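You operate a simulated robot arm through the tools that you are given. There is no shell and no other tool.

Carry out the task below with a simulated robot arm. There is one attempt and no reset: what you move stays moved.

## Task
Check the purple frame for pinholes on the light box.
Fine: with pinholes it goes in the hold pocket, else back to its spot on the mat; light off at the end.

The check looks at the end state, three seconds after you hand in, the way a careful person would. Anything else that was tipped, shoved, dropped, spilled or broken makes it a failure.

## Robot
A 7-joint arm with a two-finger parallel gripper, fixed in place. Base frame: the origin is on the floor under the middle of its stand, x ahead of it, y to its left, z up. Units: mm, degrees, N and s.
It reaches about 1247 mm from its shoulder. Its first joint turns from -132.0 to 132.0 degrees. Payload 3.91 kg.
The tool frame sits at the grasp point between the pads (the TCP): z along the fingers, y along the line on which they close. The tips reach 30 mm beyond it. The gripper opens to 110 mm. The fingers are 20 mm wide and 10 mm thick; the gripper's body (48 by 112 mm) begins 55 mm behind the TCP.
Orientation is that of the tool frame in the base frame, as a unit quaternion [x, y, z, w]. With the fingers straight down and closing along the base's y, the tool's x points along the base's -x, its y along +y and its z along -z.

## Interface
- The arm moves only by the tool drive_tool. Its argument "plan" is a list of rows, each a list of 7 numbers: the closure, from 0 (fully open) to 1 (shut), then the shift along the base's x, y, z in units of 200 mm (1.0 is 200 mm), then the turn, a rotation vector about the base's x, y, z in units of 45 degrees (1.0 is 45 degrees). In form: [[grip, tx, ty, tz, ax, ay, az], ...]. A call has 1 to 20 rows; each row is the pose to reach, as a shift and turn from the pose commanded when the call began. A call with a number of a shift or a turn outside -1 to 1 is refused whole. Each row takes 0.2 s and may step no farther than 50 mm and 8.6 degrees from the row before; otherwise, or with a gripper value out of range, the whole call is refused. Where a pose cannot be reached the arm comes as near as it can. A force on the tool above 40 N (or 10 N above the force at the start of the call, whichever is more), or a blocked arm, ends the call early, and 0.2 s more pass. Each finger travels about 108 mm/s and halts on what it meets, pressing with about 34 N; the grip force reading is that of the motor and also rises with nothing between the fingers. The clock runs only during rows and for 0.2 s after the last one: add rows that repeat a pose to give the fingers time. The reply holds the time, the measured pose of the TCP, the force on the tool along the base axes, the opening and the grip force, in the units named above and with some noise, with the torque about the TCP (base axes, N m) and any sound that the robot's microphone picked up.
- Cameras (640 x 400 px; columns grow to the right, rows downward): "scene" is fixed at [397.5, 500, 1588.6]; the picture's right is [0.74, 0.67, 0.00], its down [0.61, -0.68, -0.41] and it looks along [-0.28, 0.30, -0.91] (base axes); focal length 336 px, centre (320, 200). "wrist" rides on the gripper at [72, 17, -103] in the tool frame; the picture's right is [-0.23, 0.97, 0.00], its down [-0.76, -0.18, -0.62] and it looks along [-0.61, -0.14, 0.78] (tool axes); focal length 222 px, centre (320, 200). There is no depth. A picture from a camera that has moved, and an enlarged one, comes with that camera's place and axes in the base frame and with its lens.
- grab_frame(camera): a new picture of that camera. No time passes.
- close_up(camera, box): a new picture of the part [left, top, right, bottom] of that camera's present view, enlarged. No time passes.
- hand_in(): hands the job in; it is judged then, once.

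Places have to be worked out from the pictures, the camera data and where the tool is seen. Open the gripper and draw the arm clear of the work before you hand the job in, unless the task says otherwise.

The tools are called after "Emit:" as a command line: name --pt "numbers of a row" for each row, then --argument value for the rest, lists and objects as JSON in quotes. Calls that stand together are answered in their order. drive_tool: Moves the arm, as the interface text tells. Its arguments: {"type":"object","properties":{"plan":{"type":"array","items":{"type":"array","items":{"type":"number"}}}},"required":["plan"]} The other tools are called the same way: grab_frame (camera) takes a picture; close_up (camera, box) takes an enlarged picture of a part of a camera's view; hand_in () hands the job in.

At the start:

```text
time: 0.0
eef_pos: [90.2, 586.2, 1199.7]
orientation: [0.0, 1.0, 0.0, 0.0]
wrist_force: [-1.1, 0.7, -0.3]
torque: [0.02, -0.03, 0.01]
gripper_width: 110.0
grasp_force: 0.0
```

scene: 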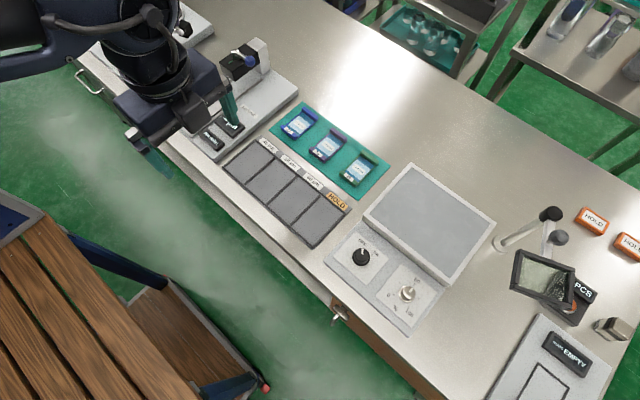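
wrist: 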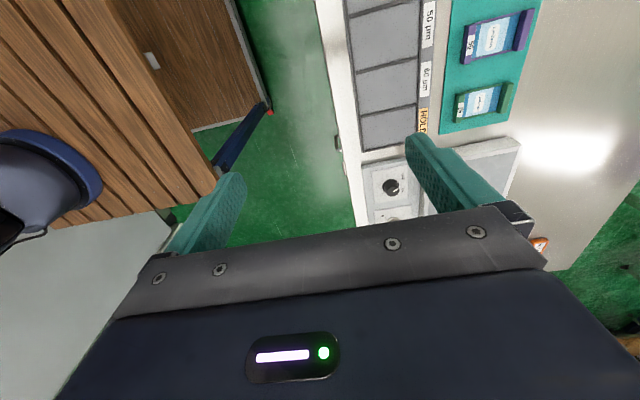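

The scene shows a teal mat with three frames, a rack of pockets with a HOLD pocket, and a light box with a knob and a switch. I'll enlarge these regions to see them better.

Emit:
close_up --camera "scene" --box '[200, 80, 400, 260]'

Emit:
close_up --camera "scene" --box '[310, 150, 510, 350]'

Emit:
close_up --camera "scene" --box '[460, 180, 640, 400]'

Emit:
close_up --camera "wrist" --box '[320, 0, 560, 250]'

```text
2.22 times, centred on (300, 170) of scene
camera zoom: at [397.5, 500.0, 1588.6], right [0.74, 0.67, 0.0], down [0.61, -0.68, -0.41], along [-0.28, 0.3, -0.91], focal length 746 px, centre (364, 267)
```

zoom: 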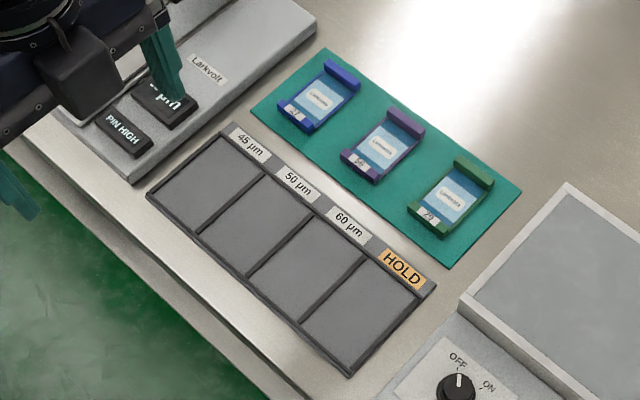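

```text
2.00 times, centred on (410, 250) of scene
camera zoom: at [397.5, 500.0, 1588.6], right [0.74, 0.67, 0.0], down [0.61, -0.68, -0.41], along [-0.28, 0.3, -0.91], focal length 671 px, centre (140, 100)
```

zoom: 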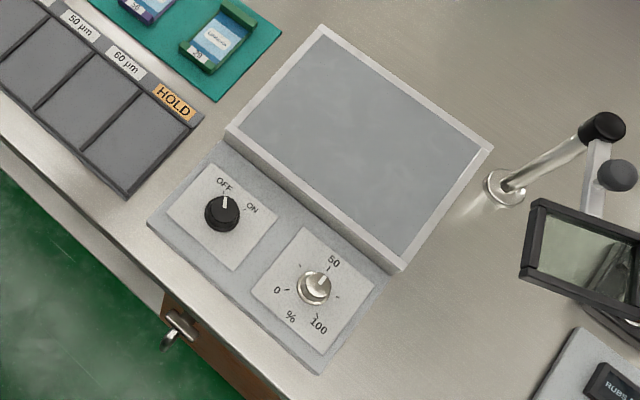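

```text
1.82 times, centred on (550, 290) of scene
camera zoom: at [397.5, 500.0, 1588.6], right [0.74, 0.67, 0.0], down [0.61, -0.68, -0.41], along [-0.28, 0.3, -0.91], focal length 610 px, centre (-98, 36)
```

zoom: 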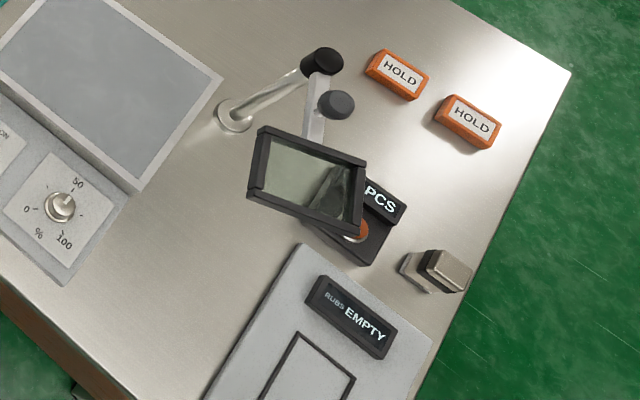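

```text
1.60 times, centred on (440, 125) of wrist
camera zoom: at [17.6, 603.7, 1304.6], right [0.23, 0.97, 0.0], down [0.76, -0.18, 0.62], along [0.61, -0.14, -0.78], focal length 355 px, centre (128, 320)
```

zoom: 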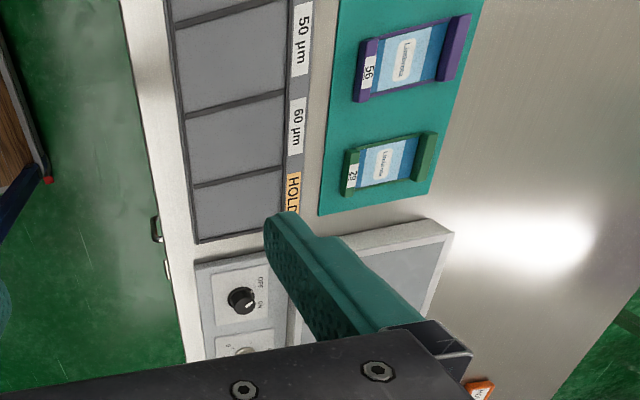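

The triangulated bench top is at about z 865, and the purple frame (no. 56, middle of the mat) is at roughly (92, 866). I'll move the camera over the bench while staying high, to get a better look.

Emit:
drive_tool --pt "0 0 0.2 0 0 0 0" --pt "0 0 0.45 0 0 0 0" --pt "0 0 0.7 -0.1 0 0 0" --pt "0 0 0.95 -0.2 0 0 0" --pt "0 0 1.0 -0.3 0 0 0"

```text
refused: row 3 steps farther than a row can; nothing moved
```

The call was refused because one step was too long. I'll resend the same move in smaller steps.

Emit:
drive_tool --pt "0 0 0.2 0 0 0 0" --pt "0 0 0.42 0 0 0 0" --pt "0 0 0.64 -0.1 0 0 0" --pt "0 0 0.86 -0.2 0 0 0" --pt "0 0 1.0 -0.3 0 0 0" --pt "0 0 1.0 -0.3 0 0 0"

Emit:
grab_frame --camera "wrist"

Emit:
grab_frame --camera "scene"

```text
time: 1.4
eef_pos: [89.9, 788.8, 1140.5]
orientation: [-0.001, 1.0, 0.0, 0.001]
wrist_force: [0.2, 0.3, -0.3]
torque: [0.02, -0.03, 0.03]
gripper_width: 109.9
grasp_force: 0.0
```

```text
taken
camera wrist: at [17.3, 806.5, 1244.7], right [0.23, 0.97, 0.0], down [0.76, -0.18, 0.62], along [0.61, -0.14, -0.78], focal length 222 px, centre (320, 200)
```

wrist: 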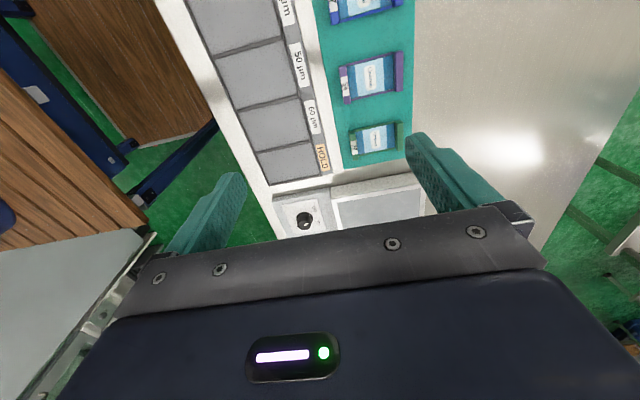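

```text
taken
```

scene: 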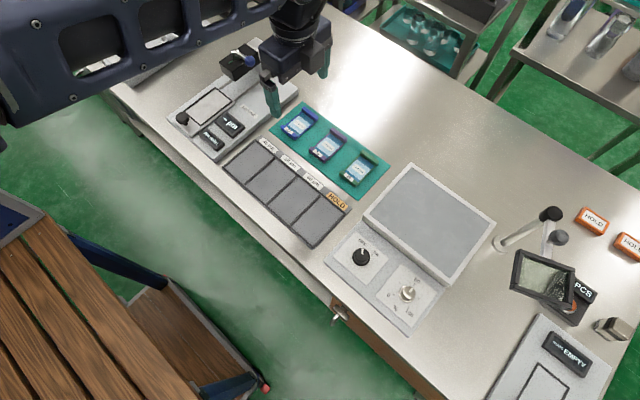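

The purple frame is now in view in the wrist picture's upper part at about (95, 866). I'll zoom in on it and on the light box from here.

Emit:
close_up --camera "wrist" --box '[310, 0, 420, 180]'

Emit:
close_up --camera "wrist" --box '[240, 130, 440, 250]'

Emit:
close_up --camera "scene" --box '[265, 95, 395, 205]'

Emit:
close_up --camera "scene" --box '[320, 215, 450, 335]'

```text
2.22 times, centred on (365, 90) of wrist
camera zoom: at [17.3, 806.5, 1244.7], right [0.23, 0.97, 0.0], down [0.76, -0.18, 0.62], along [0.61, -0.14, -0.78], focal length 494 px, centre (220, 444)
```

zoom: 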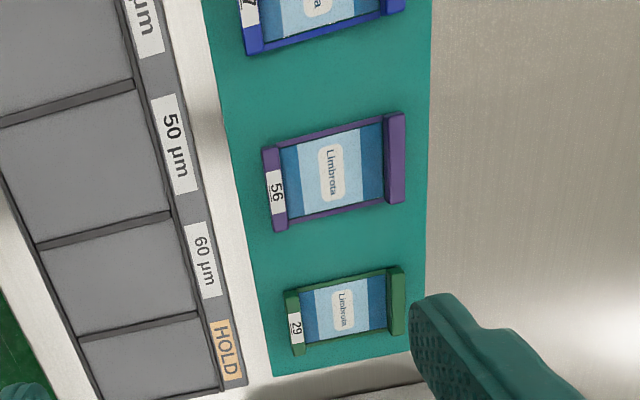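

```text
3.20 times, centred on (340, 190) of wrist
camera zoom: at [17.3, 806.5, 1244.7], right [0.23, 0.97, 0.0], down [0.76, -0.18, 0.62], along [0.61, -0.14, -0.78], focal length 711 px, centre (256, 232)
```

zoom: 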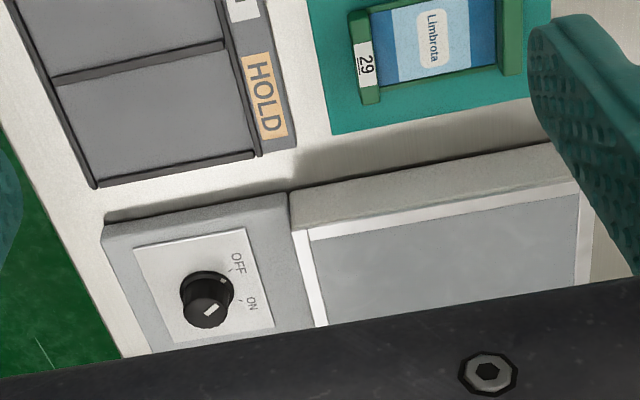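

```text
3.64 times, centred on (330, 150) of scene
camera zoom: at [397.5, 500.0, 1588.6], right [0.74, 0.67, 0.0], down [0.61, -0.68, -0.41], along [-0.28, 0.3, -0.91], focal length 1220 px, centre (284, 382)
```

zoom: 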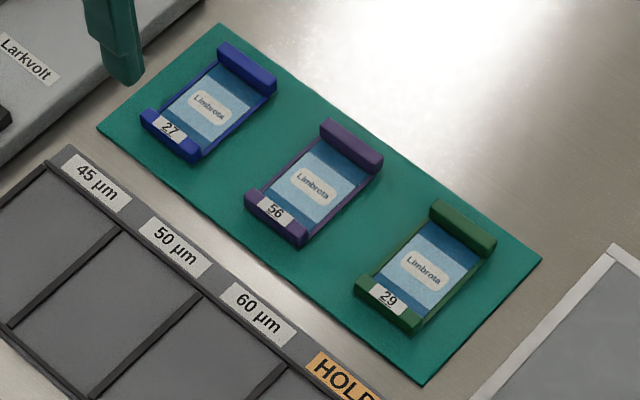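

```text
3.33 times, centred on (385, 275) of scene
camera zoom: at [397.5, 500.0, 1588.6], right [0.74, 0.67, 0.0], down [0.61, -0.68, -0.41], along [-0.28, 0.3, -0.91], focal length 1118 px, centre (103, -50)
```

zoom: 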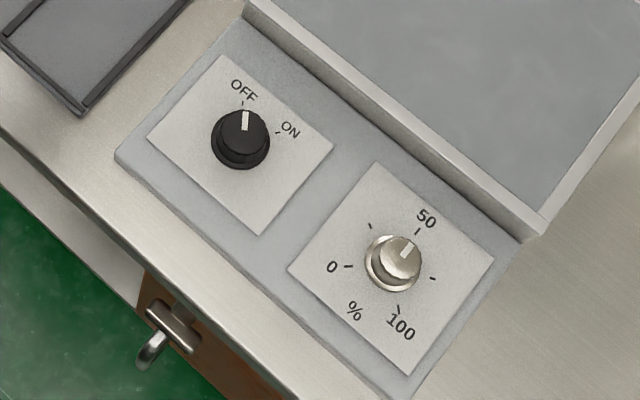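

From both views I judge:
- **Purple frame:** centre about (96, 866), roughly 51 × 88 mm, with bar tops near z 880.
- **HOLD pocket:** centre about (210, 701).
- **ON/OFF knob:** about (338, 696, top near 908). It points to OFF.

Next I'll go high above the knob for a closer look.

Emit:
drive_tool --pt "0 0.2 -0.08 0 0 0 0" --pt "0 0.42 -0.16 0 0 0 0" --pt "0 0.64 -0.24 0 0 0 0" --pt "0 0.86 -0.32 0 0 0 0" --pt "0 1.0 -0.4 0 0 0 0" --pt "0 1.0 -0.45 -0.15 0 0 0" --pt "0 1.0 -0.45 -0.2 0 0 0"

Emit:
grab_frame --camera "wrist"

Emit:
grab_frame --camera "scene"

```text
time: 3.0
eef_pos: [290.4, 695.5, 1102.2]
orientation: [0.001, 1.0, -0.001, 0.0]
wrist_force: [0.4, 0.3, 0.6]
torque: [0.0, 0.02, 0.03]
gripper_width: 109.6
grasp_force: 0.1
```

```text
taken
camera wrist: at [217.8, 713.2, 1205.5], right [0.23, 0.97, 0.0], down [0.76, -0.18, 0.62], along [0.61, -0.14, -0.78], focal length 222 px, centre (320, 200)
```

wrist: 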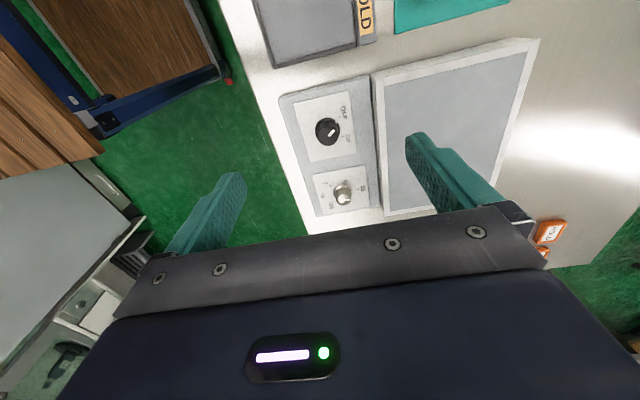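

```text
taken
```

scene: 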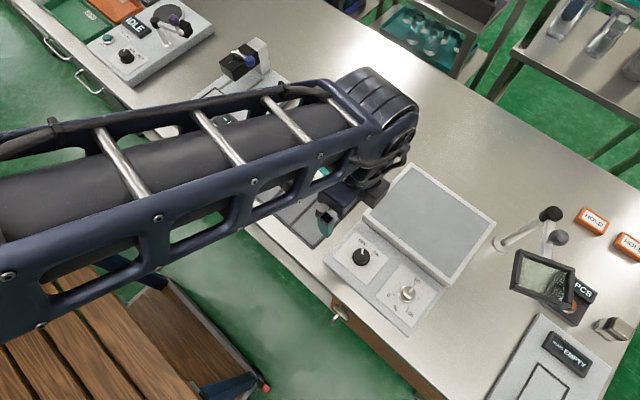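

The knob shows up clearly between the fingers. I'll take enlarged views from both cameras to fix its axis and pointer.

Emit:
close_up --camera "wrist" --box '[270, 70, 400, 220]'

Emit:
close_up --camera "scene" --box '[325, 225, 405, 285]'

Emit:
close_up --camera "scene" --box '[340, 150, 510, 300]'

```text
2.67 times, centred on (335, 145) of wrist
camera zoom: at [217.8, 713.2, 1205.5], right [0.23, 0.97, 0.0], down [0.76, -0.18, 0.62], along [0.61, -0.14, -0.78], focal length 592 px, centre (280, 347)
```

zoom: 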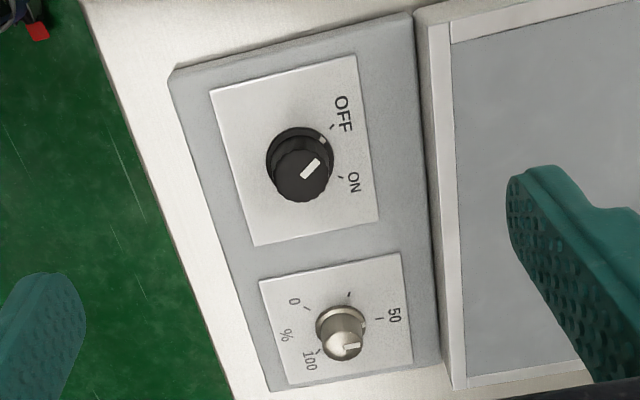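

```text
6.67 times, centred on (365, 255) of scene
camera zoom: at [397.5, 500.0, 1588.6], right [0.74, 0.67, 0.0], down [0.61, -0.68, -0.41], along [-0.28, 0.3, -0.91], focal length 2237 px, centre (20, -167)
```

zoom: 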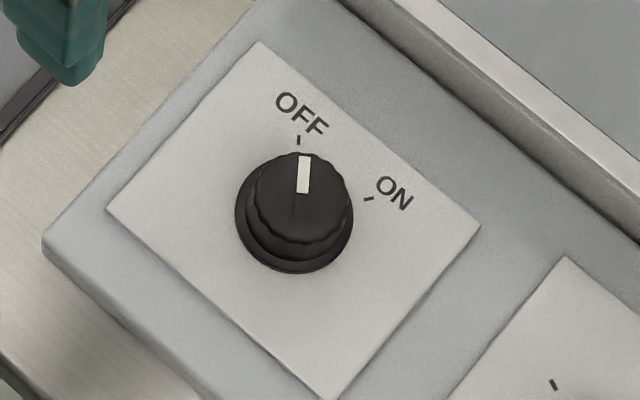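

```text
2.67 times, centred on (425, 225) of scene
camera zoom: at [397.5, 500.0, 1588.6], right [0.74, 0.67, 0.0], down [0.61, -0.68, -0.41], along [-0.28, 0.3, -0.91], focal length 895 px, centre (40, 133)
```

zoom: 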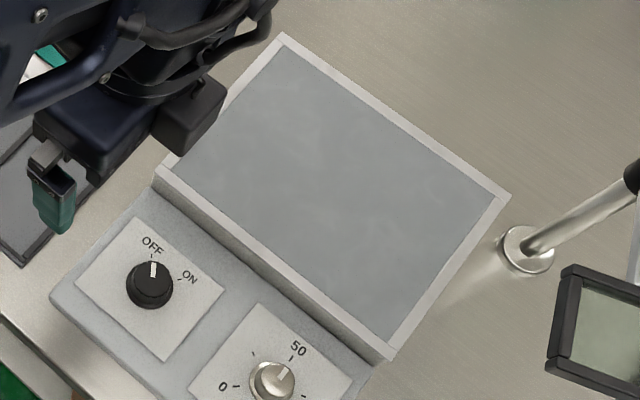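

Triangulation puts the knob axis at about (339.5, 696.3), the knob top at z 906 and the plate at about 883. OFF lies at about 127° and ON at about 52°. I'll move above the knob with the gripper yawed about +37° and half closed.

Emit:
drive_tool --pt "0.2 0.06 0 -0.1 0 0 0.17" --pt "0.4 0.12 0 -0.2 0 0 0.34" --pt "0.5 0.18 0 -0.3 0 0 0.51" --pt "0.5 0.2465 0 -0.4 0 0 0.68" --pt "0.5 0.2465 0 -0.5 0 0 0.83" --pt "0.5 0.2465 0 -0.5 0 0 0.83"

Emit:
grab_frame --camera "wrist"

Emit:
close_up --camera "scene" --box '[280, 180, 440, 300]'

```text
time: 4.4
eef_pos: [339.5, 696.2, 998.9]
orientation: [-0.321, 0.947, 0.0, 0.0]
wrist_force: [0.0, -0.1, 0.0]
torque: [0.01, -0.02, -0.03]
gripper_width: 54.9
grasp_force: 0.1
```

```text
taken
camera wrist: at [272.4, 666.4, 1103.7], right [-0.41, 0.91, 0.0], down [0.71, 0.32, 0.62], along [0.57, 0.26, -0.78], focal length 222 px, centre (320, 200)
```

wrist: 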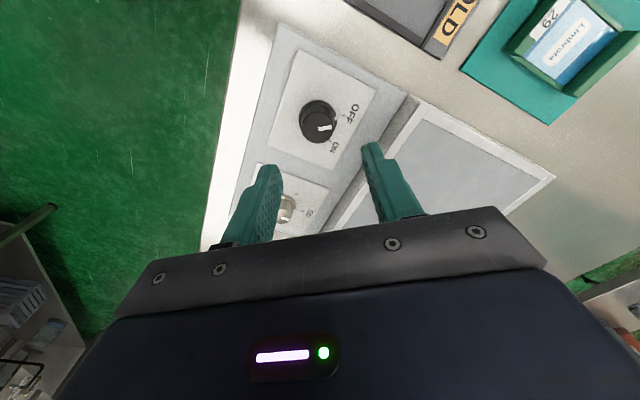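

```text
3.33 times, centred on (360, 240) of scene
camera zoom: at [397.5, 500.0, 1588.6], right [0.74, 0.67, 0.0], down [0.61, -0.68, -0.41], along [-0.28, 0.3, -0.91], focal length 1118 px, centre (187, 67)
```

zoom: 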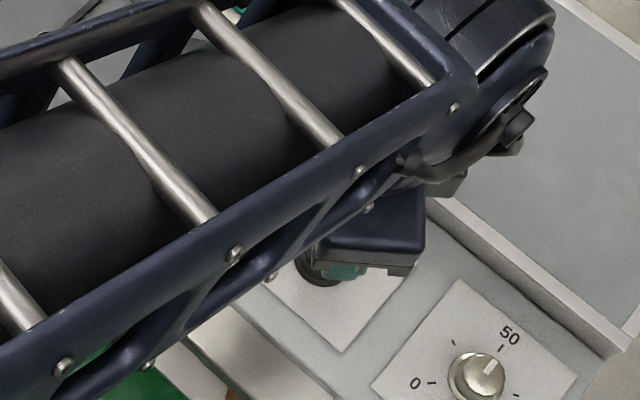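

The knob sits nearly centred between the fingers. I'll enlarge the view to check the alignment before going down.

Emit:
close_up --camera "wrist" --box '[260, 80, 400, 220]'

```text
2.86 times, centred on (330, 150) of wrist
camera zoom: at [272.4, 666.4, 1103.7], right [-0.41, 0.91, 0.0], down [0.71, 0.32, 0.62], along [0.57, 0.26, -0.78], focal length 635 px, centre (291, 343)
```

zoom: 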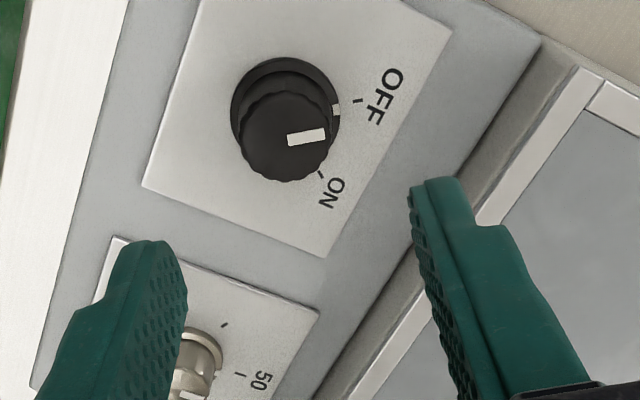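

The knob is within about 1.5 mm of the finger midline. I'll descend so the tips straddle its upper part, then close on it.

Emit:
drive_tool --pt "0.5 0.002 -0.004 -0.1 0 0 0" --pt "0.5 0.002 -0.004 -0.2 0 0 0" --pt "0.5 0.002 -0.004 -0.3 0 0 0" --pt "0.5 0.002 -0.004 -0.36 0 0 0" --pt "0.5 0.002 -0.004 -0.39 0 0 0" --pt "0.5 0.002 -0.004 -0.39 0 0 0"

Emit:
grab_frame --camera "wrist"

```text
time: 5.8
eef_pos: [340.7, 694.9, 922.0]
orientation: [-0.321, 0.947, 0.0, 0.0]
wrist_force: [0.0, 0.2, 0.0]
torque: [0.05, 0.03, 0.04]
gripper_width: 55.2
grasp_force: 0.1
```

```text
taken
camera wrist: at [272.2, 664.9, 1027.0], right [-0.41, 0.91, 0.0], down [0.71, 0.32, 0.62], along [0.57, 0.26, -0.78], focal length 222 px, centre (320, 200)
```

wrist: 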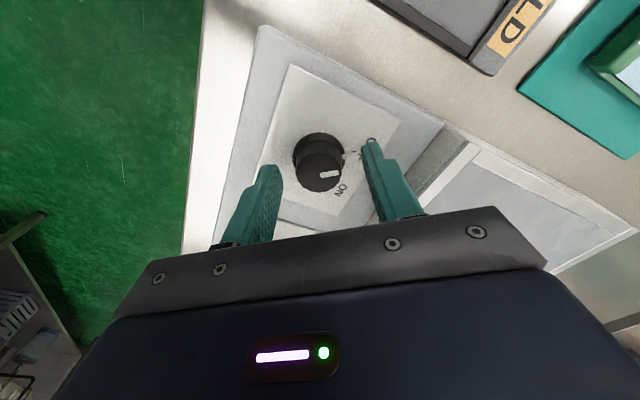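

The knob top lies right on the tool axis and the tips straddle it at z about 892. Closing the fingers on it now.

Emit:
drive_tool --pt "0.75 0 0 0 0 0 0" --pt "0.9 0 0 0 0 0 0" --pt "0.9 0 0 0 0 0 0"

Emit:
close_up --camera "wrist" --box '[240, 100, 400, 230]'

```text
time: 6.6
eef_pos: [341.4, 694.5, 923.1]
orientation: [-0.319, 0.948, -0.001, -0.001]
wrist_force: [5.3, -14.2, 0.4]
torque: [-0.52, -0.03, -0.15]
gripper_width: 31.0
grasp_force: 44.9
```

```text
3.08 times, centred on (320, 165) of wrist
camera zoom: at [273.0, 664.3, 1026.9], right [-0.41, 0.91, 0.0], down [0.71, 0.32, 0.62], along [0.57, 0.25, -0.78], focal length 684 px, centre (320, 308)
```

zoom: 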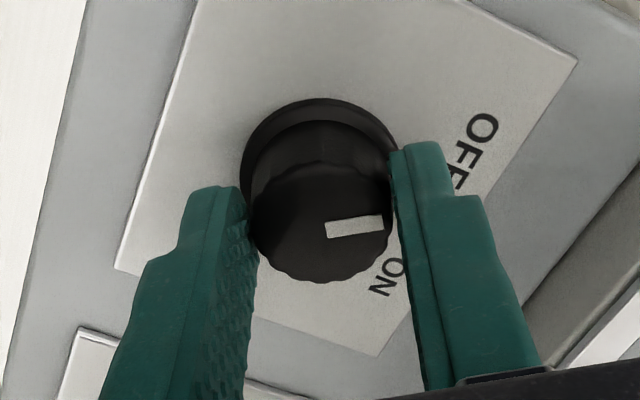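

I have the knob at 31.0 mm. A side force of about 15 N says its axis is about 1 mm off, so I'll centre on it and start turning clockwise toward ON.

Emit:
drive_tool --pt "0.9 0.0065 -0.0055 0 0 0 0" --pt "0.9 0.0065 -0.0055 0 0 0 -0.15" --pt "0.9 0.0065 -0.0055 0 0 0 -0.3" --pt "0.9 0.0065 -0.0055 0 0 0 -0.45" --pt "0.9 0.0065 -0.0055 0 0 0 -0.6" --pt "0.9 0.0065 -0.0055 0 0 0 -0.75" --pt "0.9 0.0065 -0.0055 0 0 0 -0.83" --pt "0.9 0.0065 -0.0055 0 0 0 -0.83"

Emit:
close_up --camera "wrist" --box '[240, 100, 400, 230]'

```text
time: 8.4
eef_pos: [340.4, 695.8, 922.5]
orientation: [0.0, 1.0, 0.0, -0.001]
wrist_force: [-3.7, -1.8, 5.4]
torque: [-0.08, 0.35, 0.01]
gripper_width: 31.0
grasp_force: 44.9
```

```text
3.08 times, centred on (320, 165) of wrist
camera zoom: at [268.3, 712.3, 1027.0], right [0.23, 0.97, 0.0], down [0.76, -0.18, 0.62], along [0.61, -0.14, -0.78], focal length 684 px, centre (320, 308)
```

zoom: 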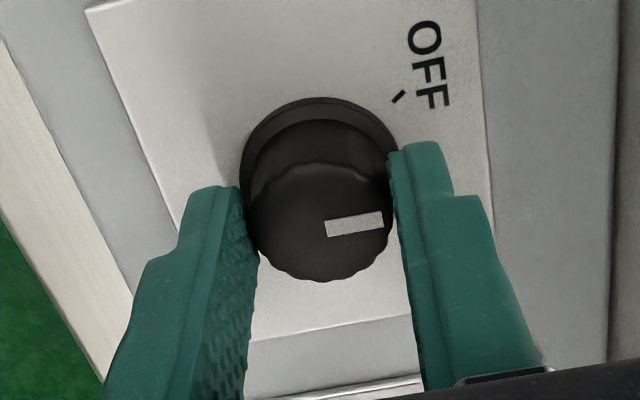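

The knob turned with the gripper by about 37° and the forces stay small. Turning the rest of the way to ON.

Emit:
drive_tool --pt "0.9 -0.003 0.005 0 0 0 -0.15" --pt "0.9 -0.003 0.005 0 0 0 -0.3" --pt "0.9 -0.003 0.005 0 0 0 -0.45" --pt "0.9 -0.003 0.005 0 0 0 -0.6" --pt "0.9 -0.003 0.005 0 0 0 -0.75" --pt "0.9 -0.003 0.005 0 0 0 -0.85" --pt "0.9 -0.003 0.005 0 0 0 -0.85"

Emit:
grab_frame --camera "wrist"

Emit:
grab_frame --camera "scene"

```text
time: 10.0
eef_pos: [341.0, 695.7, 922.4]
orientation: [0.328, 0.945, 0.001, 0.0]
wrist_force: [2.6, 7.4, 6.0]
torque: [0.29, -0.04, 0.78]
gripper_width: 31.5
grasp_force: 44.5
```

```text
taken
camera wrist: at [294.3, 754.6, 1026.8], right [0.78, 0.62, 0.0], down [0.49, -0.61, 0.62], along [0.39, -0.49, -0.78], focal length 222 px, centre (320, 200)
```

wrist: 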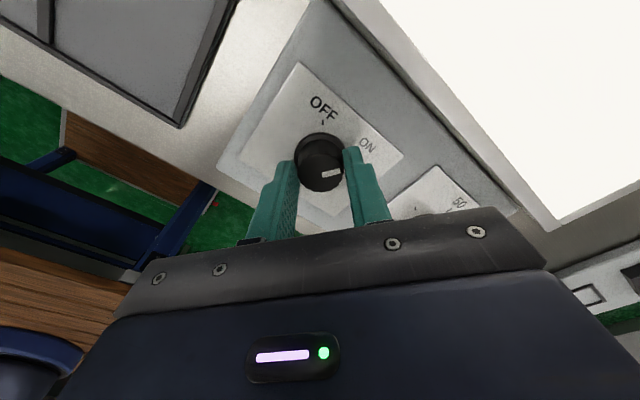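

```text
taken
```

scene: 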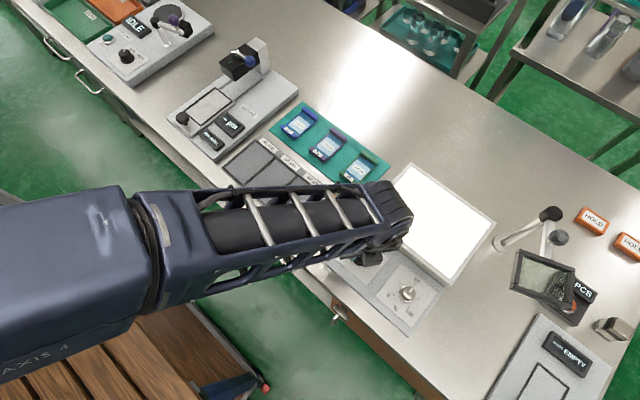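

The light box panel is now bright, so the light is on. I'll let go of the knob and rise straight up.

Emit:
drive_tool --pt "0.8 0 0 0 0 0 0.03" --pt "0.5 0 0 0 0 0 0.03" --pt "0.5 0 0 0 0 0 0.03" --pt "0.5 0 0 0.15 0 0 0.03" --pt "0.5 0 0 0.35 0 0 0.03" --pt "0.5 0 0 0.55 0 0 0.03" --pt "0.5 0 0 0.75 0 0 0.03" --pt "0.5 0 0 0.75 0 0 0.03"

Emit:
grab_frame --camera "wrist"

Emit:
close_up --camera "scene" --box '[340, 150, 510, 350]'

```text
time: 11.8
eef_pos: [341.4, 694.7, 1070.6]
orientation: [0.317, 0.948, 0.001, 0.001]
wrist_force: [-0.5, 0.5, -0.1]
torque: [0.02, -0.01, -0.02]
gripper_width: 55.1
grasp_force: 0.0
```

```text
taken
camera wrist: at [293.2, 752.2, 1175.5], right [0.77, 0.64, 0.0], down [0.5, -0.6, 0.62], along [0.4, -0.48, -0.78], focal length 222 px, centre (320, 200)
```

wrist: 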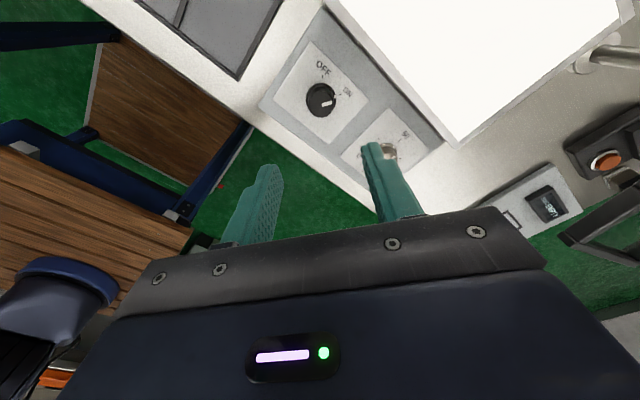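

```text
2.00 times, centred on (425, 250) of scene
camera zoom: at [397.5, 500.0, 1588.6], right [0.74, 0.67, 0.0], down [0.61, -0.68, -0.41], along [-0.28, 0.3, -0.91], focal length 671 px, centre (110, 100)
```

zoom: 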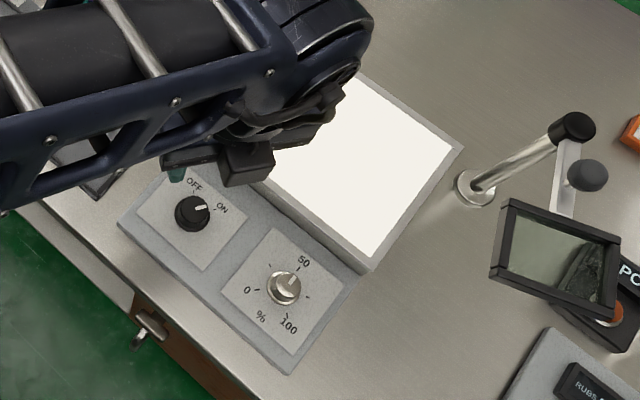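

The knob reads ON at the 50% dimmer setting. Now I'll swing back over the purple frame, with yaw back to 0 and the gripper fully open.

Emit:
drive_tool --pt "0.4 -0.16 0.1 0 0 0 0.164" --pt "0.2 -0.32 0.2 0 0 0 0.328" --pt "0 -0.48 0.3 0 0 0 0.492" --pt "0 -0.64 0.4 0 0 0 0.656" --pt "0 -0.8 0.5 0 0 0 0.82" --pt "0 -0.98 0.62 0 0 0 0.82" --pt "0 -0.98 0.62 0 0 0 0.82"

Emit:
grab_frame --camera "wrist"

```text
time: 13.4
eef_pos: [143.8, 821.6, 1072.3]
orientation: [-0.001, 1.0, -0.001, 0.0]
wrist_force: [0.0, 0.3, 0.0]
torque: [0.01, 0.03, 0.01]
gripper_width: 110.1
grasp_force: 0.1
```

```text
taken
camera wrist: at [71.0, 838.3, 1177.0], right [0.23, 0.97, 0.0], down [0.76, -0.18, 0.62], along [0.61, -0.14, -0.78], focal length 222 px, centre (320, 200)
```

wrist: 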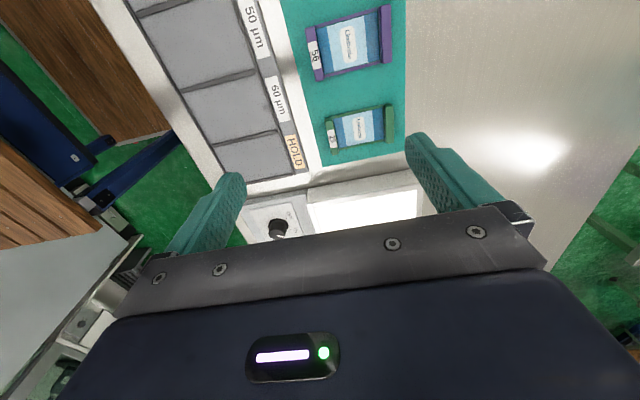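

Yaw is back to 0. Moving to just above the purple frame at z 1010 to check the alignment closely.

Emit:
drive_tool --pt "0 -0.12 0.116 -0.08 0 0 0" --pt "0 -0.242 0.232 -0.16 0 0 0" --pt "0 -0.242 0.232 -0.3085 0 0 0" --pt "0 -0.242 0.232 -0.3085 0 0 0"

Emit:
grab_frame --camera "wrist"

Emit:
close_up --camera "wrist" --box '[220, 60, 460, 220]'

Emit:
grab_frame --camera "scene"

```text
time: 14.4
eef_pos: [95.1, 865.7, 1009.1]
orientation: [0.0, 1.0, 0.0, 0.0]
wrist_force: [-0.4, -0.9, -0.6]
torque: [0.01, 0.0, 0.03]
gripper_width: 110.1
grasp_force: 0.1
```

```text
taken
camera wrist: at [23.0, 882.9, 1113.2], right [0.23, 0.97, 0.0], down [0.76, -0.18, 0.62], along [0.61, -0.14, -0.78], focal length 222 px, centre (320, 200)
```

wrist: 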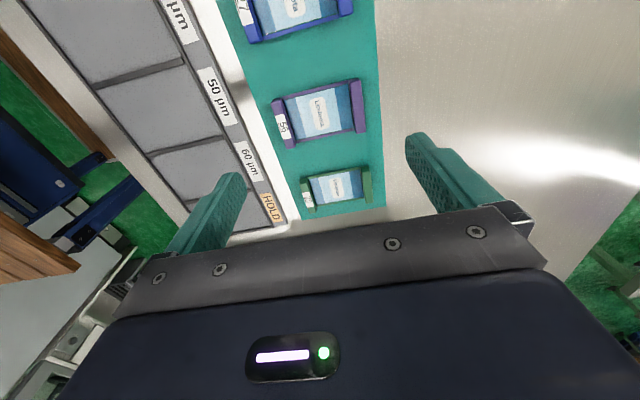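

```text
2.50 times, centred on (340, 140) of wrist
camera zoom: at [23.0, 882.9, 1113.2], right [0.23, 0.97, 0.0], down [0.76, -0.18, 0.62], along [0.61, -0.14, -0.78], focal length 555 px, centre (270, 350)
```

zoom: 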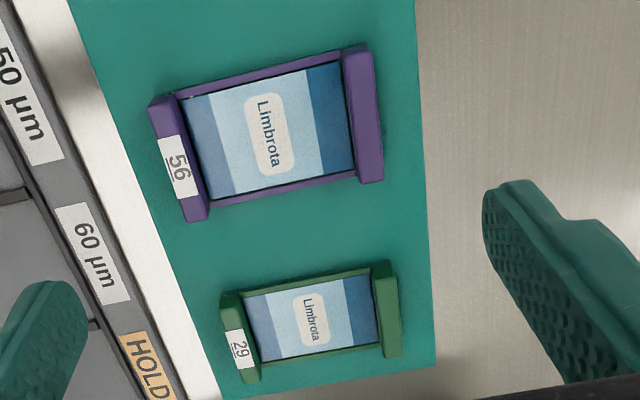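

```text
taken
```

scene: 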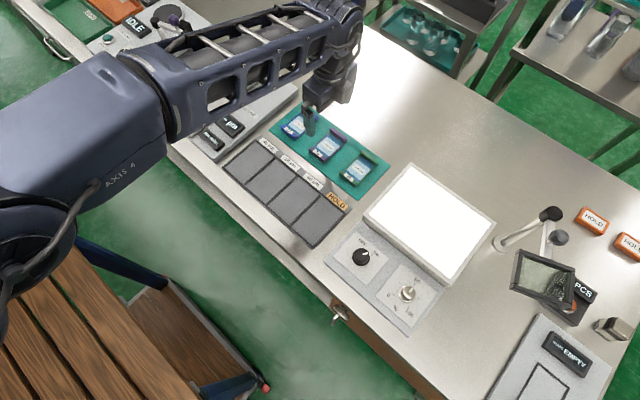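

The frame is axis-aligned with its centre at about (97.2, 865) and spans about 89 mm along y, so the 110 mm opening clears both end bars by about 10 mm. I'll descend to tips at about z 872 and look.

Emit:
drive_tool --pt "0 0.005 -0.0035 -0.2 0 0 0" --pt "0 0.005 -0.0035 -0.38 0 0 0" --pt "0 0.005 -0.0035 -0.46 0 0 0" --pt "0 0.005 -0.0035 -0.51 0 0 0" --pt "0 0.005 -0.0035 -0.535 0 0 0" --pt "0 0.005 -0.0035 -0.535 0 0 0"

Emit:
grab_frame --camera "wrist"

Emit:
close_up --camera "scene" --box '[260, 80, 400, 200]'

```text
time: 15.8
eef_pos: [97.3, 866.1, 904.6]
orientation: [0.0, 1.0, 0.0, -0.001]
wrist_force: [0.9, 0.5, 0.2]
torque: [0.02, 0.05, -0.03]
gripper_width: 110.0
grasp_force: 0.1
```

```text
taken
camera wrist: at [24.8, 883.0, 1008.0], right [0.23, 0.97, 0.0], down [0.76, -0.18, 0.62], along [0.61, -0.14, -0.78], focal length 222 px, centre (320, 200)
```

wrist: 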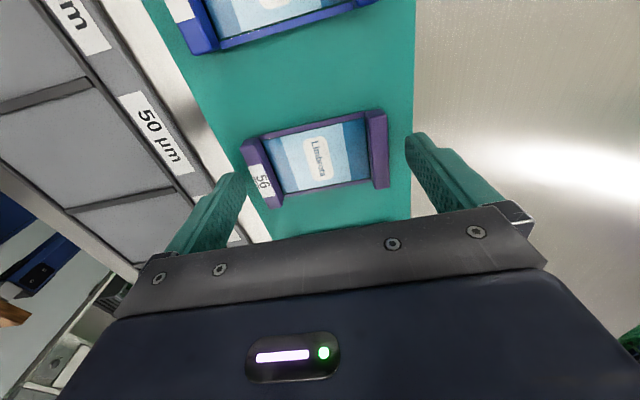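

```text
3.33 times, centred on (330, 140) of scene
camera zoom: at [397.5, 500.0, 1588.6], right [0.74, 0.67, 0.0], down [0.61, -0.68, -0.41], along [-0.28, 0.3, -0.91], focal length 1118 px, centre (287, 400)
```

zoom: 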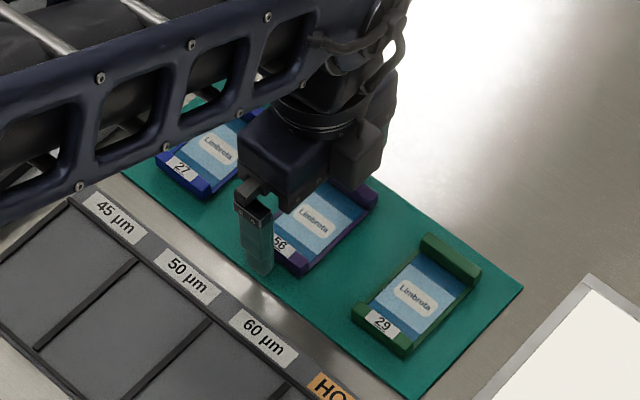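

Projected finger and frame edges match: gaps are about 9.5 mm (near) and 11.7 mm (far), and the tips are at z about 874 against bar tops near 882. I'll go 2 mm lower and close on the end bars.

Emit:
drive_tool --pt "0 0 0 -0.01 0 0 0" --pt "0.12 0 0 -0.01 0 0 0" --pt "0.25 0 0 -0.01 0 0 0" --pt "0.35 0 0 -0.01 0 0 0" --pt "0.35 0 0 -0.01 0 0 0"

Emit:
grab_frame --camera "wrist"

```text
time: 17.0
eef_pos: [97.3, 866.2, 901.7]
orientation: [0.0, 1.0, 0.001, 0.0]
wrist_force: [0.0, 0.1, 0.9]
torque: [-0.05, 0.0, -0.01]
gripper_width: 89.0
grasp_force: 34.3
```

```text
taken
camera wrist: at [24.6, 883.1, 1005.9], right [0.23, 0.97, 0.0], down [0.76, -0.18, 0.62], along [0.61, -0.14, -0.78], focal length 222 px, centre (320, 200)
```

wrist: 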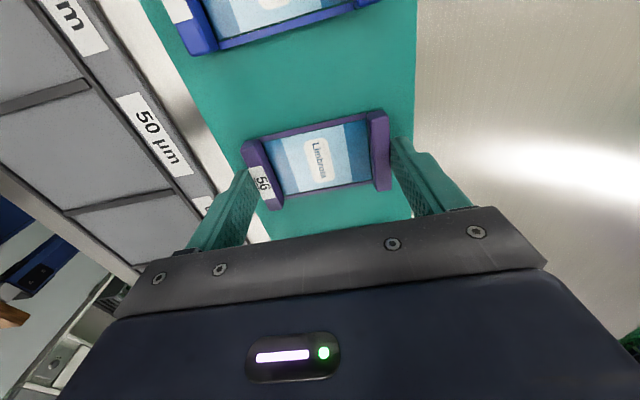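

Gripped at 89.0 mm with 34 N, matching the frame length; the commanded pose here is (97.2, 865.0, 901.0). Lifting slowly and checking.

Emit:
drive_tool --pt "0.35 0 0 0.03 0 0 0" --pt "0.35 0 0 0.1 0 0 0" --pt "0.35 0 0 0.25 0 0 0" --pt "0.35 0 0 0.45 0 0 0" --pt "0.35 0 0 0.6 0 0 0" --pt "0.35 0 0 0.6 0 0 0"

Emit:
grab_frame --camera "wrist"

Emit:
close_up --camera "scene" --box '[260, 60, 420, 200]'

```text
time: 18.4
eef_pos: [98.0, 866.2, 1020.6]
orientation: [0.0, 1.0, 0.0, 0.0]
wrist_force: [-0.5, -0.7, -0.4]
torque: [-0.03, 0.02, 0.0]
gripper_width: 71.5
grasp_force: 0.1
```

```text
taken
camera wrist: at [25.0, 882.9, 1123.7], right [0.23, 0.97, 0.0], down [0.76, -0.18, 0.62], along [0.61, -0.14, -0.78], focal length 222 px, centre (320, 200)
```

wrist: 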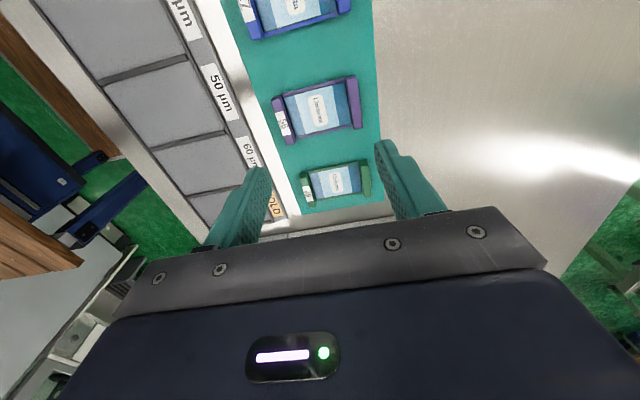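

```text
2.86 times, centred on (340, 130) of scene
camera zoom: at [397.5, 500.0, 1588.6], right [0.74, 0.67, 0.0], down [0.61, -0.68, -0.41], along [-0.28, 0.3, -0.91], focal length 959 px, centre (263, 400)
```

zoom: 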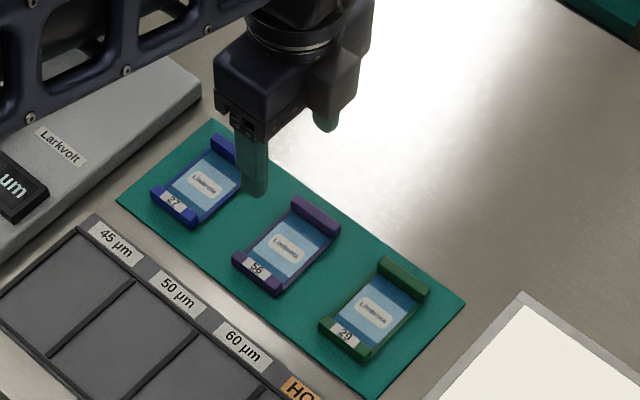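

The lift failed: the fingers slipped off the top of the bars (width now 71.5 mm) and the frame is still on the mat. I'll check whether it moved, using the same close-up box as at the start.

Emit:
close_up --camera "scene" --box '[265, 95, 395, 205]'

Emit:
close_up --camera "wrist" --box '[250, 60, 390, 140]'

```text
3.64 times, centred on (330, 150) of scene
camera zoom: at [397.5, 500.0, 1588.6], right [0.74, 0.67, 0.0], down [0.61, -0.68, -0.41], along [-0.28, 0.3, -0.91], focal length 1220 px, centre (284, 382)
```

zoom: 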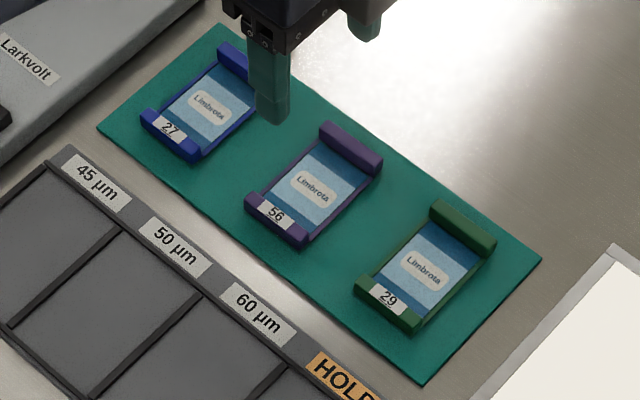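

```text
4.57 times, centred on (320, 100) of wrist
camera zoom: at [25.0, 882.9, 1123.7], right [0.23, 0.97, 0.0], down [0.76, -0.18, 0.62], along [0.61, -0.14, -0.78], focal length 1015 px, centre (320, 657)
```

zoom: 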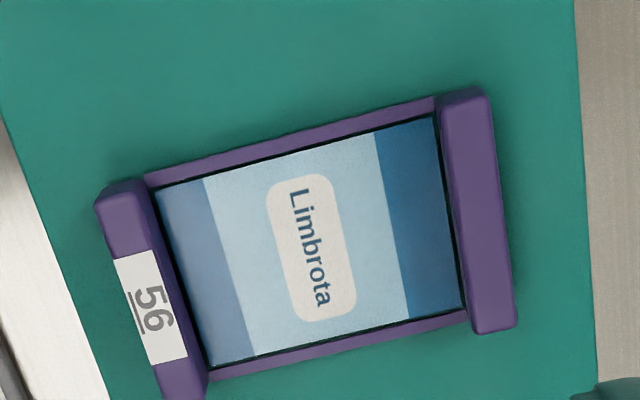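

The frame shifted only about 1 mm, with its centre now at roughly (97.4, 864), so I need a deeper grip. I'll reopen, centre on it, and descend to tips at about 869.

Emit:
drive_tool --pt "0 0 -0.005 0 0 0 0" --pt "0 0 -0.005 -0.1 0 0 0" --pt "0 0 -0.005 -0.3 0 0 0" --pt "0 0 -0.005 -0.48 0 0 0" --pt "0 0 -0.005 -0.57 0 0 0" --pt "0 0 -0.005 -0.6 0 0 0" --pt "0 0 -0.005 -0.61 0 0 0" --pt "0 0 -0.005 -0.61 0 0 0"

Emit:
grab_frame --camera "wrist"

Emit:
close_up --camera "scene" --box '[280, 110, 360, 180]'

```text
time: 20.2
eef_pos: [97.1, 863.8, 898.7]
orientation: [0.0, 1.0, 0.0, 0.0]
wrist_force: [0.0, -0.1, -0.8]
torque: [0.0, -0.03, -0.02]
gripper_width: 110.3
grasp_force: 0.1
```

```text
taken
camera wrist: at [24.4, 881.5, 1003.7], right [0.23, 0.97, 0.0], down [0.76, -0.18, 0.62], along [0.61, -0.14, -0.78], focal length 222 px, centre (320, 200)
```

wrist: 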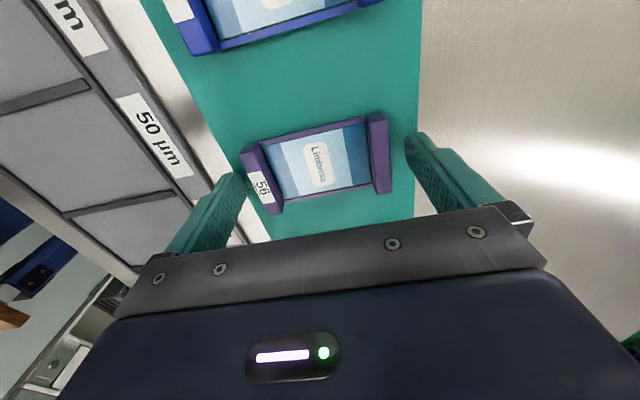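

```text
5.71 times, centred on (320, 145) of scene
camera zoom: at [397.5, 500.0, 1588.6], right [0.74, 0.67, 0.0], down [0.61, -0.68, -0.41], along [-0.28, 0.3, -0.91], focal length 1917 px, centre (320, 514)
```

zoom: 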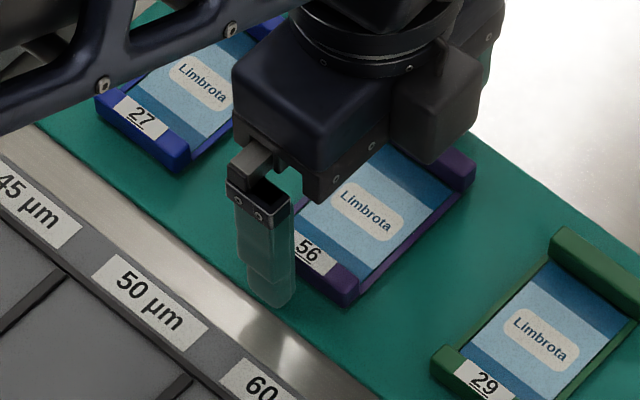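

No contact yet at tips about 869. I'll ease down in 1 mm steps, watching the vertical force, to get a deeper bite on the bars.

Emit:
drive_tool --pt "0 0 0 -0.005 0 0 0" --pt "0 0 0 -0.01 0 0 0" --pt "0 0 0 -0.01 0 0 0"

```text
time: 21.0
eef_pos: [96.1, 864.4, 897.0]
orientation: [0.0, 1.0, -0.001, 0.0]
wrist_force: [0.0, -0.8, 0.6]
torque: [-0.02, 0.02, -0.02]
gripper_width: 110.1
grasp_force: 0.0
```

Still free at tips about 867. Two more millimetres.

Emit:
drive_tool --pt "0 0 0 -0.005 0 0 0" --pt "0 0 0 -0.01 0 0 0" --pt "0 0 0 -0.01 0 0 0"

Emit:
close_up --camera "wrist" --box '[220, 90, 440, 230]'

```text
time: 21.8
eef_pos: [96.4, 865.0, 895.3]
orientation: [0.0, 1.0, 0.0, 0.0]
wrist_force: [0.5, 0.5, 0.9]
torque: [-0.02, 0.02, 0.02]
gripper_width: 109.7
grasp_force: 0.2
```

```text
2.86 times, centred on (330, 160) of wrist
camera zoom: at [24.3, 881.6, 999.9], right [0.23, 0.97, 0.0], down [0.76, -0.18, 0.62], along [0.61, -0.14, -0.78], focal length 635 px, centre (291, 314)
```

zoom: 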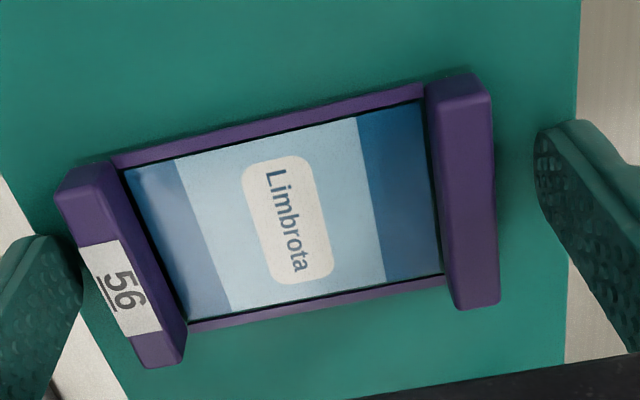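

Still no contact and the tips are below mid-bar height. I'll close here, then lift just 6 mm and check that the width stays at 89 mm.

Emit:
drive_tool --pt "0.1 0 0 0 0 0 0" --pt "0.2 0 0 0 0 0 0" --pt "0.35 0 0 0 0 0 0" --pt "0.35 0 0 0 0 0 0" --pt "0.35 0 0 0.01 0 0 0" --pt "0.35 0 0 0.02 0 0 0" --pt "0.35 0 0 0.03 0 0 0" --pt "0.35 0 0 0.03 0 0 0"

Emit:
grab_frame --camera "wrist"

Emit:
close_up --camera "scene" --box '[280, 110, 360, 180]'

```text
time: 23.6
eef_pos: [97.0, 863.4, 901.1]
orientation: [0.0, 1.0, 0.0, 0.0]
wrist_force: [-0.3, -0.1, -0.3]
torque: [-0.01, 0.03, 0.01]
gripper_width: 89.4
grasp_force: 33.7
```

```text
taken
camera wrist: at [24.6, 881.2, 1005.4], right [0.23, 0.97, 0.0], down [0.76, -0.18, 0.62], along [0.61, -0.14, -0.78], focal length 222 px, centre (320, 200)
```

wrist: 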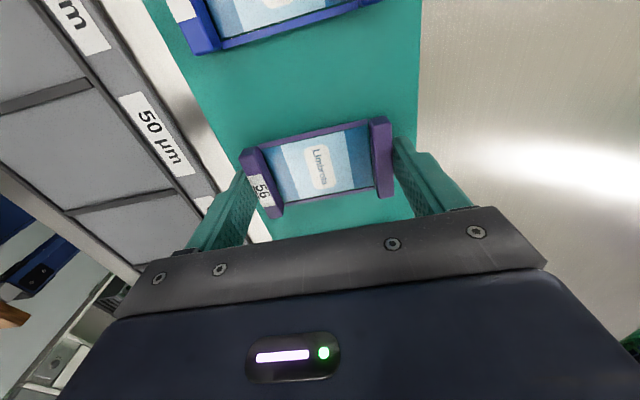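

```text
5.71 times, centred on (320, 145) of scene
camera zoom: at [397.5, 500.0, 1588.6], right [0.74, 0.67, 0.0], down [0.61, -0.68, -0.41], along [-0.28, 0.3, -0.91], focal length 1917 px, centre (320, 514)
```

zoom: 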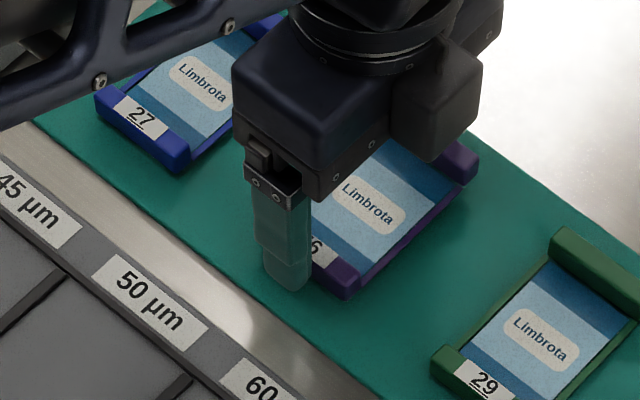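

Width holds at 89.4 mm and the frame rose with the fingers. I'll keep lifting gently.

Emit:
drive_tool --pt "0.35 0 0 0.03 0 0 0" --pt "0.35 0 0 0.08 0 0 0" --pt "0.35 0 0 0.16 0 0 0" --pt "0.35 0 0 0.26 0 0 0" --pt "0.35 0 0 0.36 0 0 0" --pt "0.35 0 0 0.42 0 0 0" --pt "0.35 0 0 0.42 0 0 0"

Emit:
grab_frame --camera "wrist"

Emit:
close_up --camera "scene" --box '[260, 60, 420, 200]'

```text
time: 25.2
eef_pos: [98.7, 864.2, 985.4]
orientation: [0.0, 1.0, 0.0, 0.0]
wrist_force: [-0.8, -0.4, -1.1]
torque: [0.01, 0.04, -0.02]
gripper_width: 89.4
grasp_force: 33.6
```

```text
taken
camera wrist: at [25.4, 881.8, 1089.4], right [0.23, 0.97, 0.0], down [0.76, -0.18, 0.62], along [0.61, -0.14, -0.78], focal length 222 px, centre (320, 200)
```

wrist: 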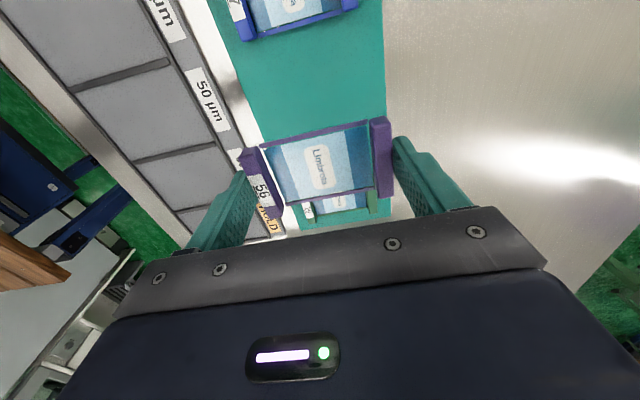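

```text
2.86 times, centred on (340, 130) of scene
camera zoom: at [397.5, 500.0, 1588.6], right [0.74, 0.67, 0.0], down [0.61, -0.68, -0.41], along [-0.28, 0.3, -0.91], focal length 959 px, centre (263, 400)
```

zoom: 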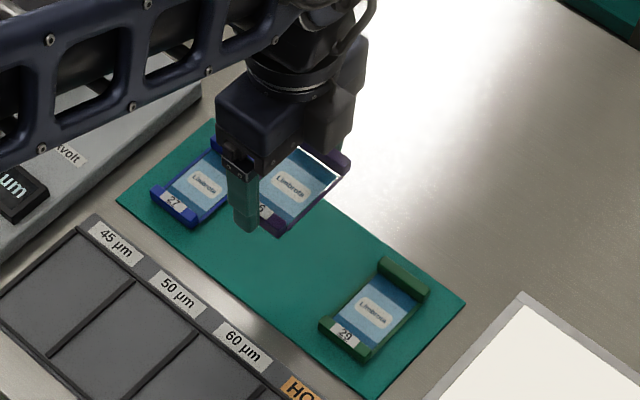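

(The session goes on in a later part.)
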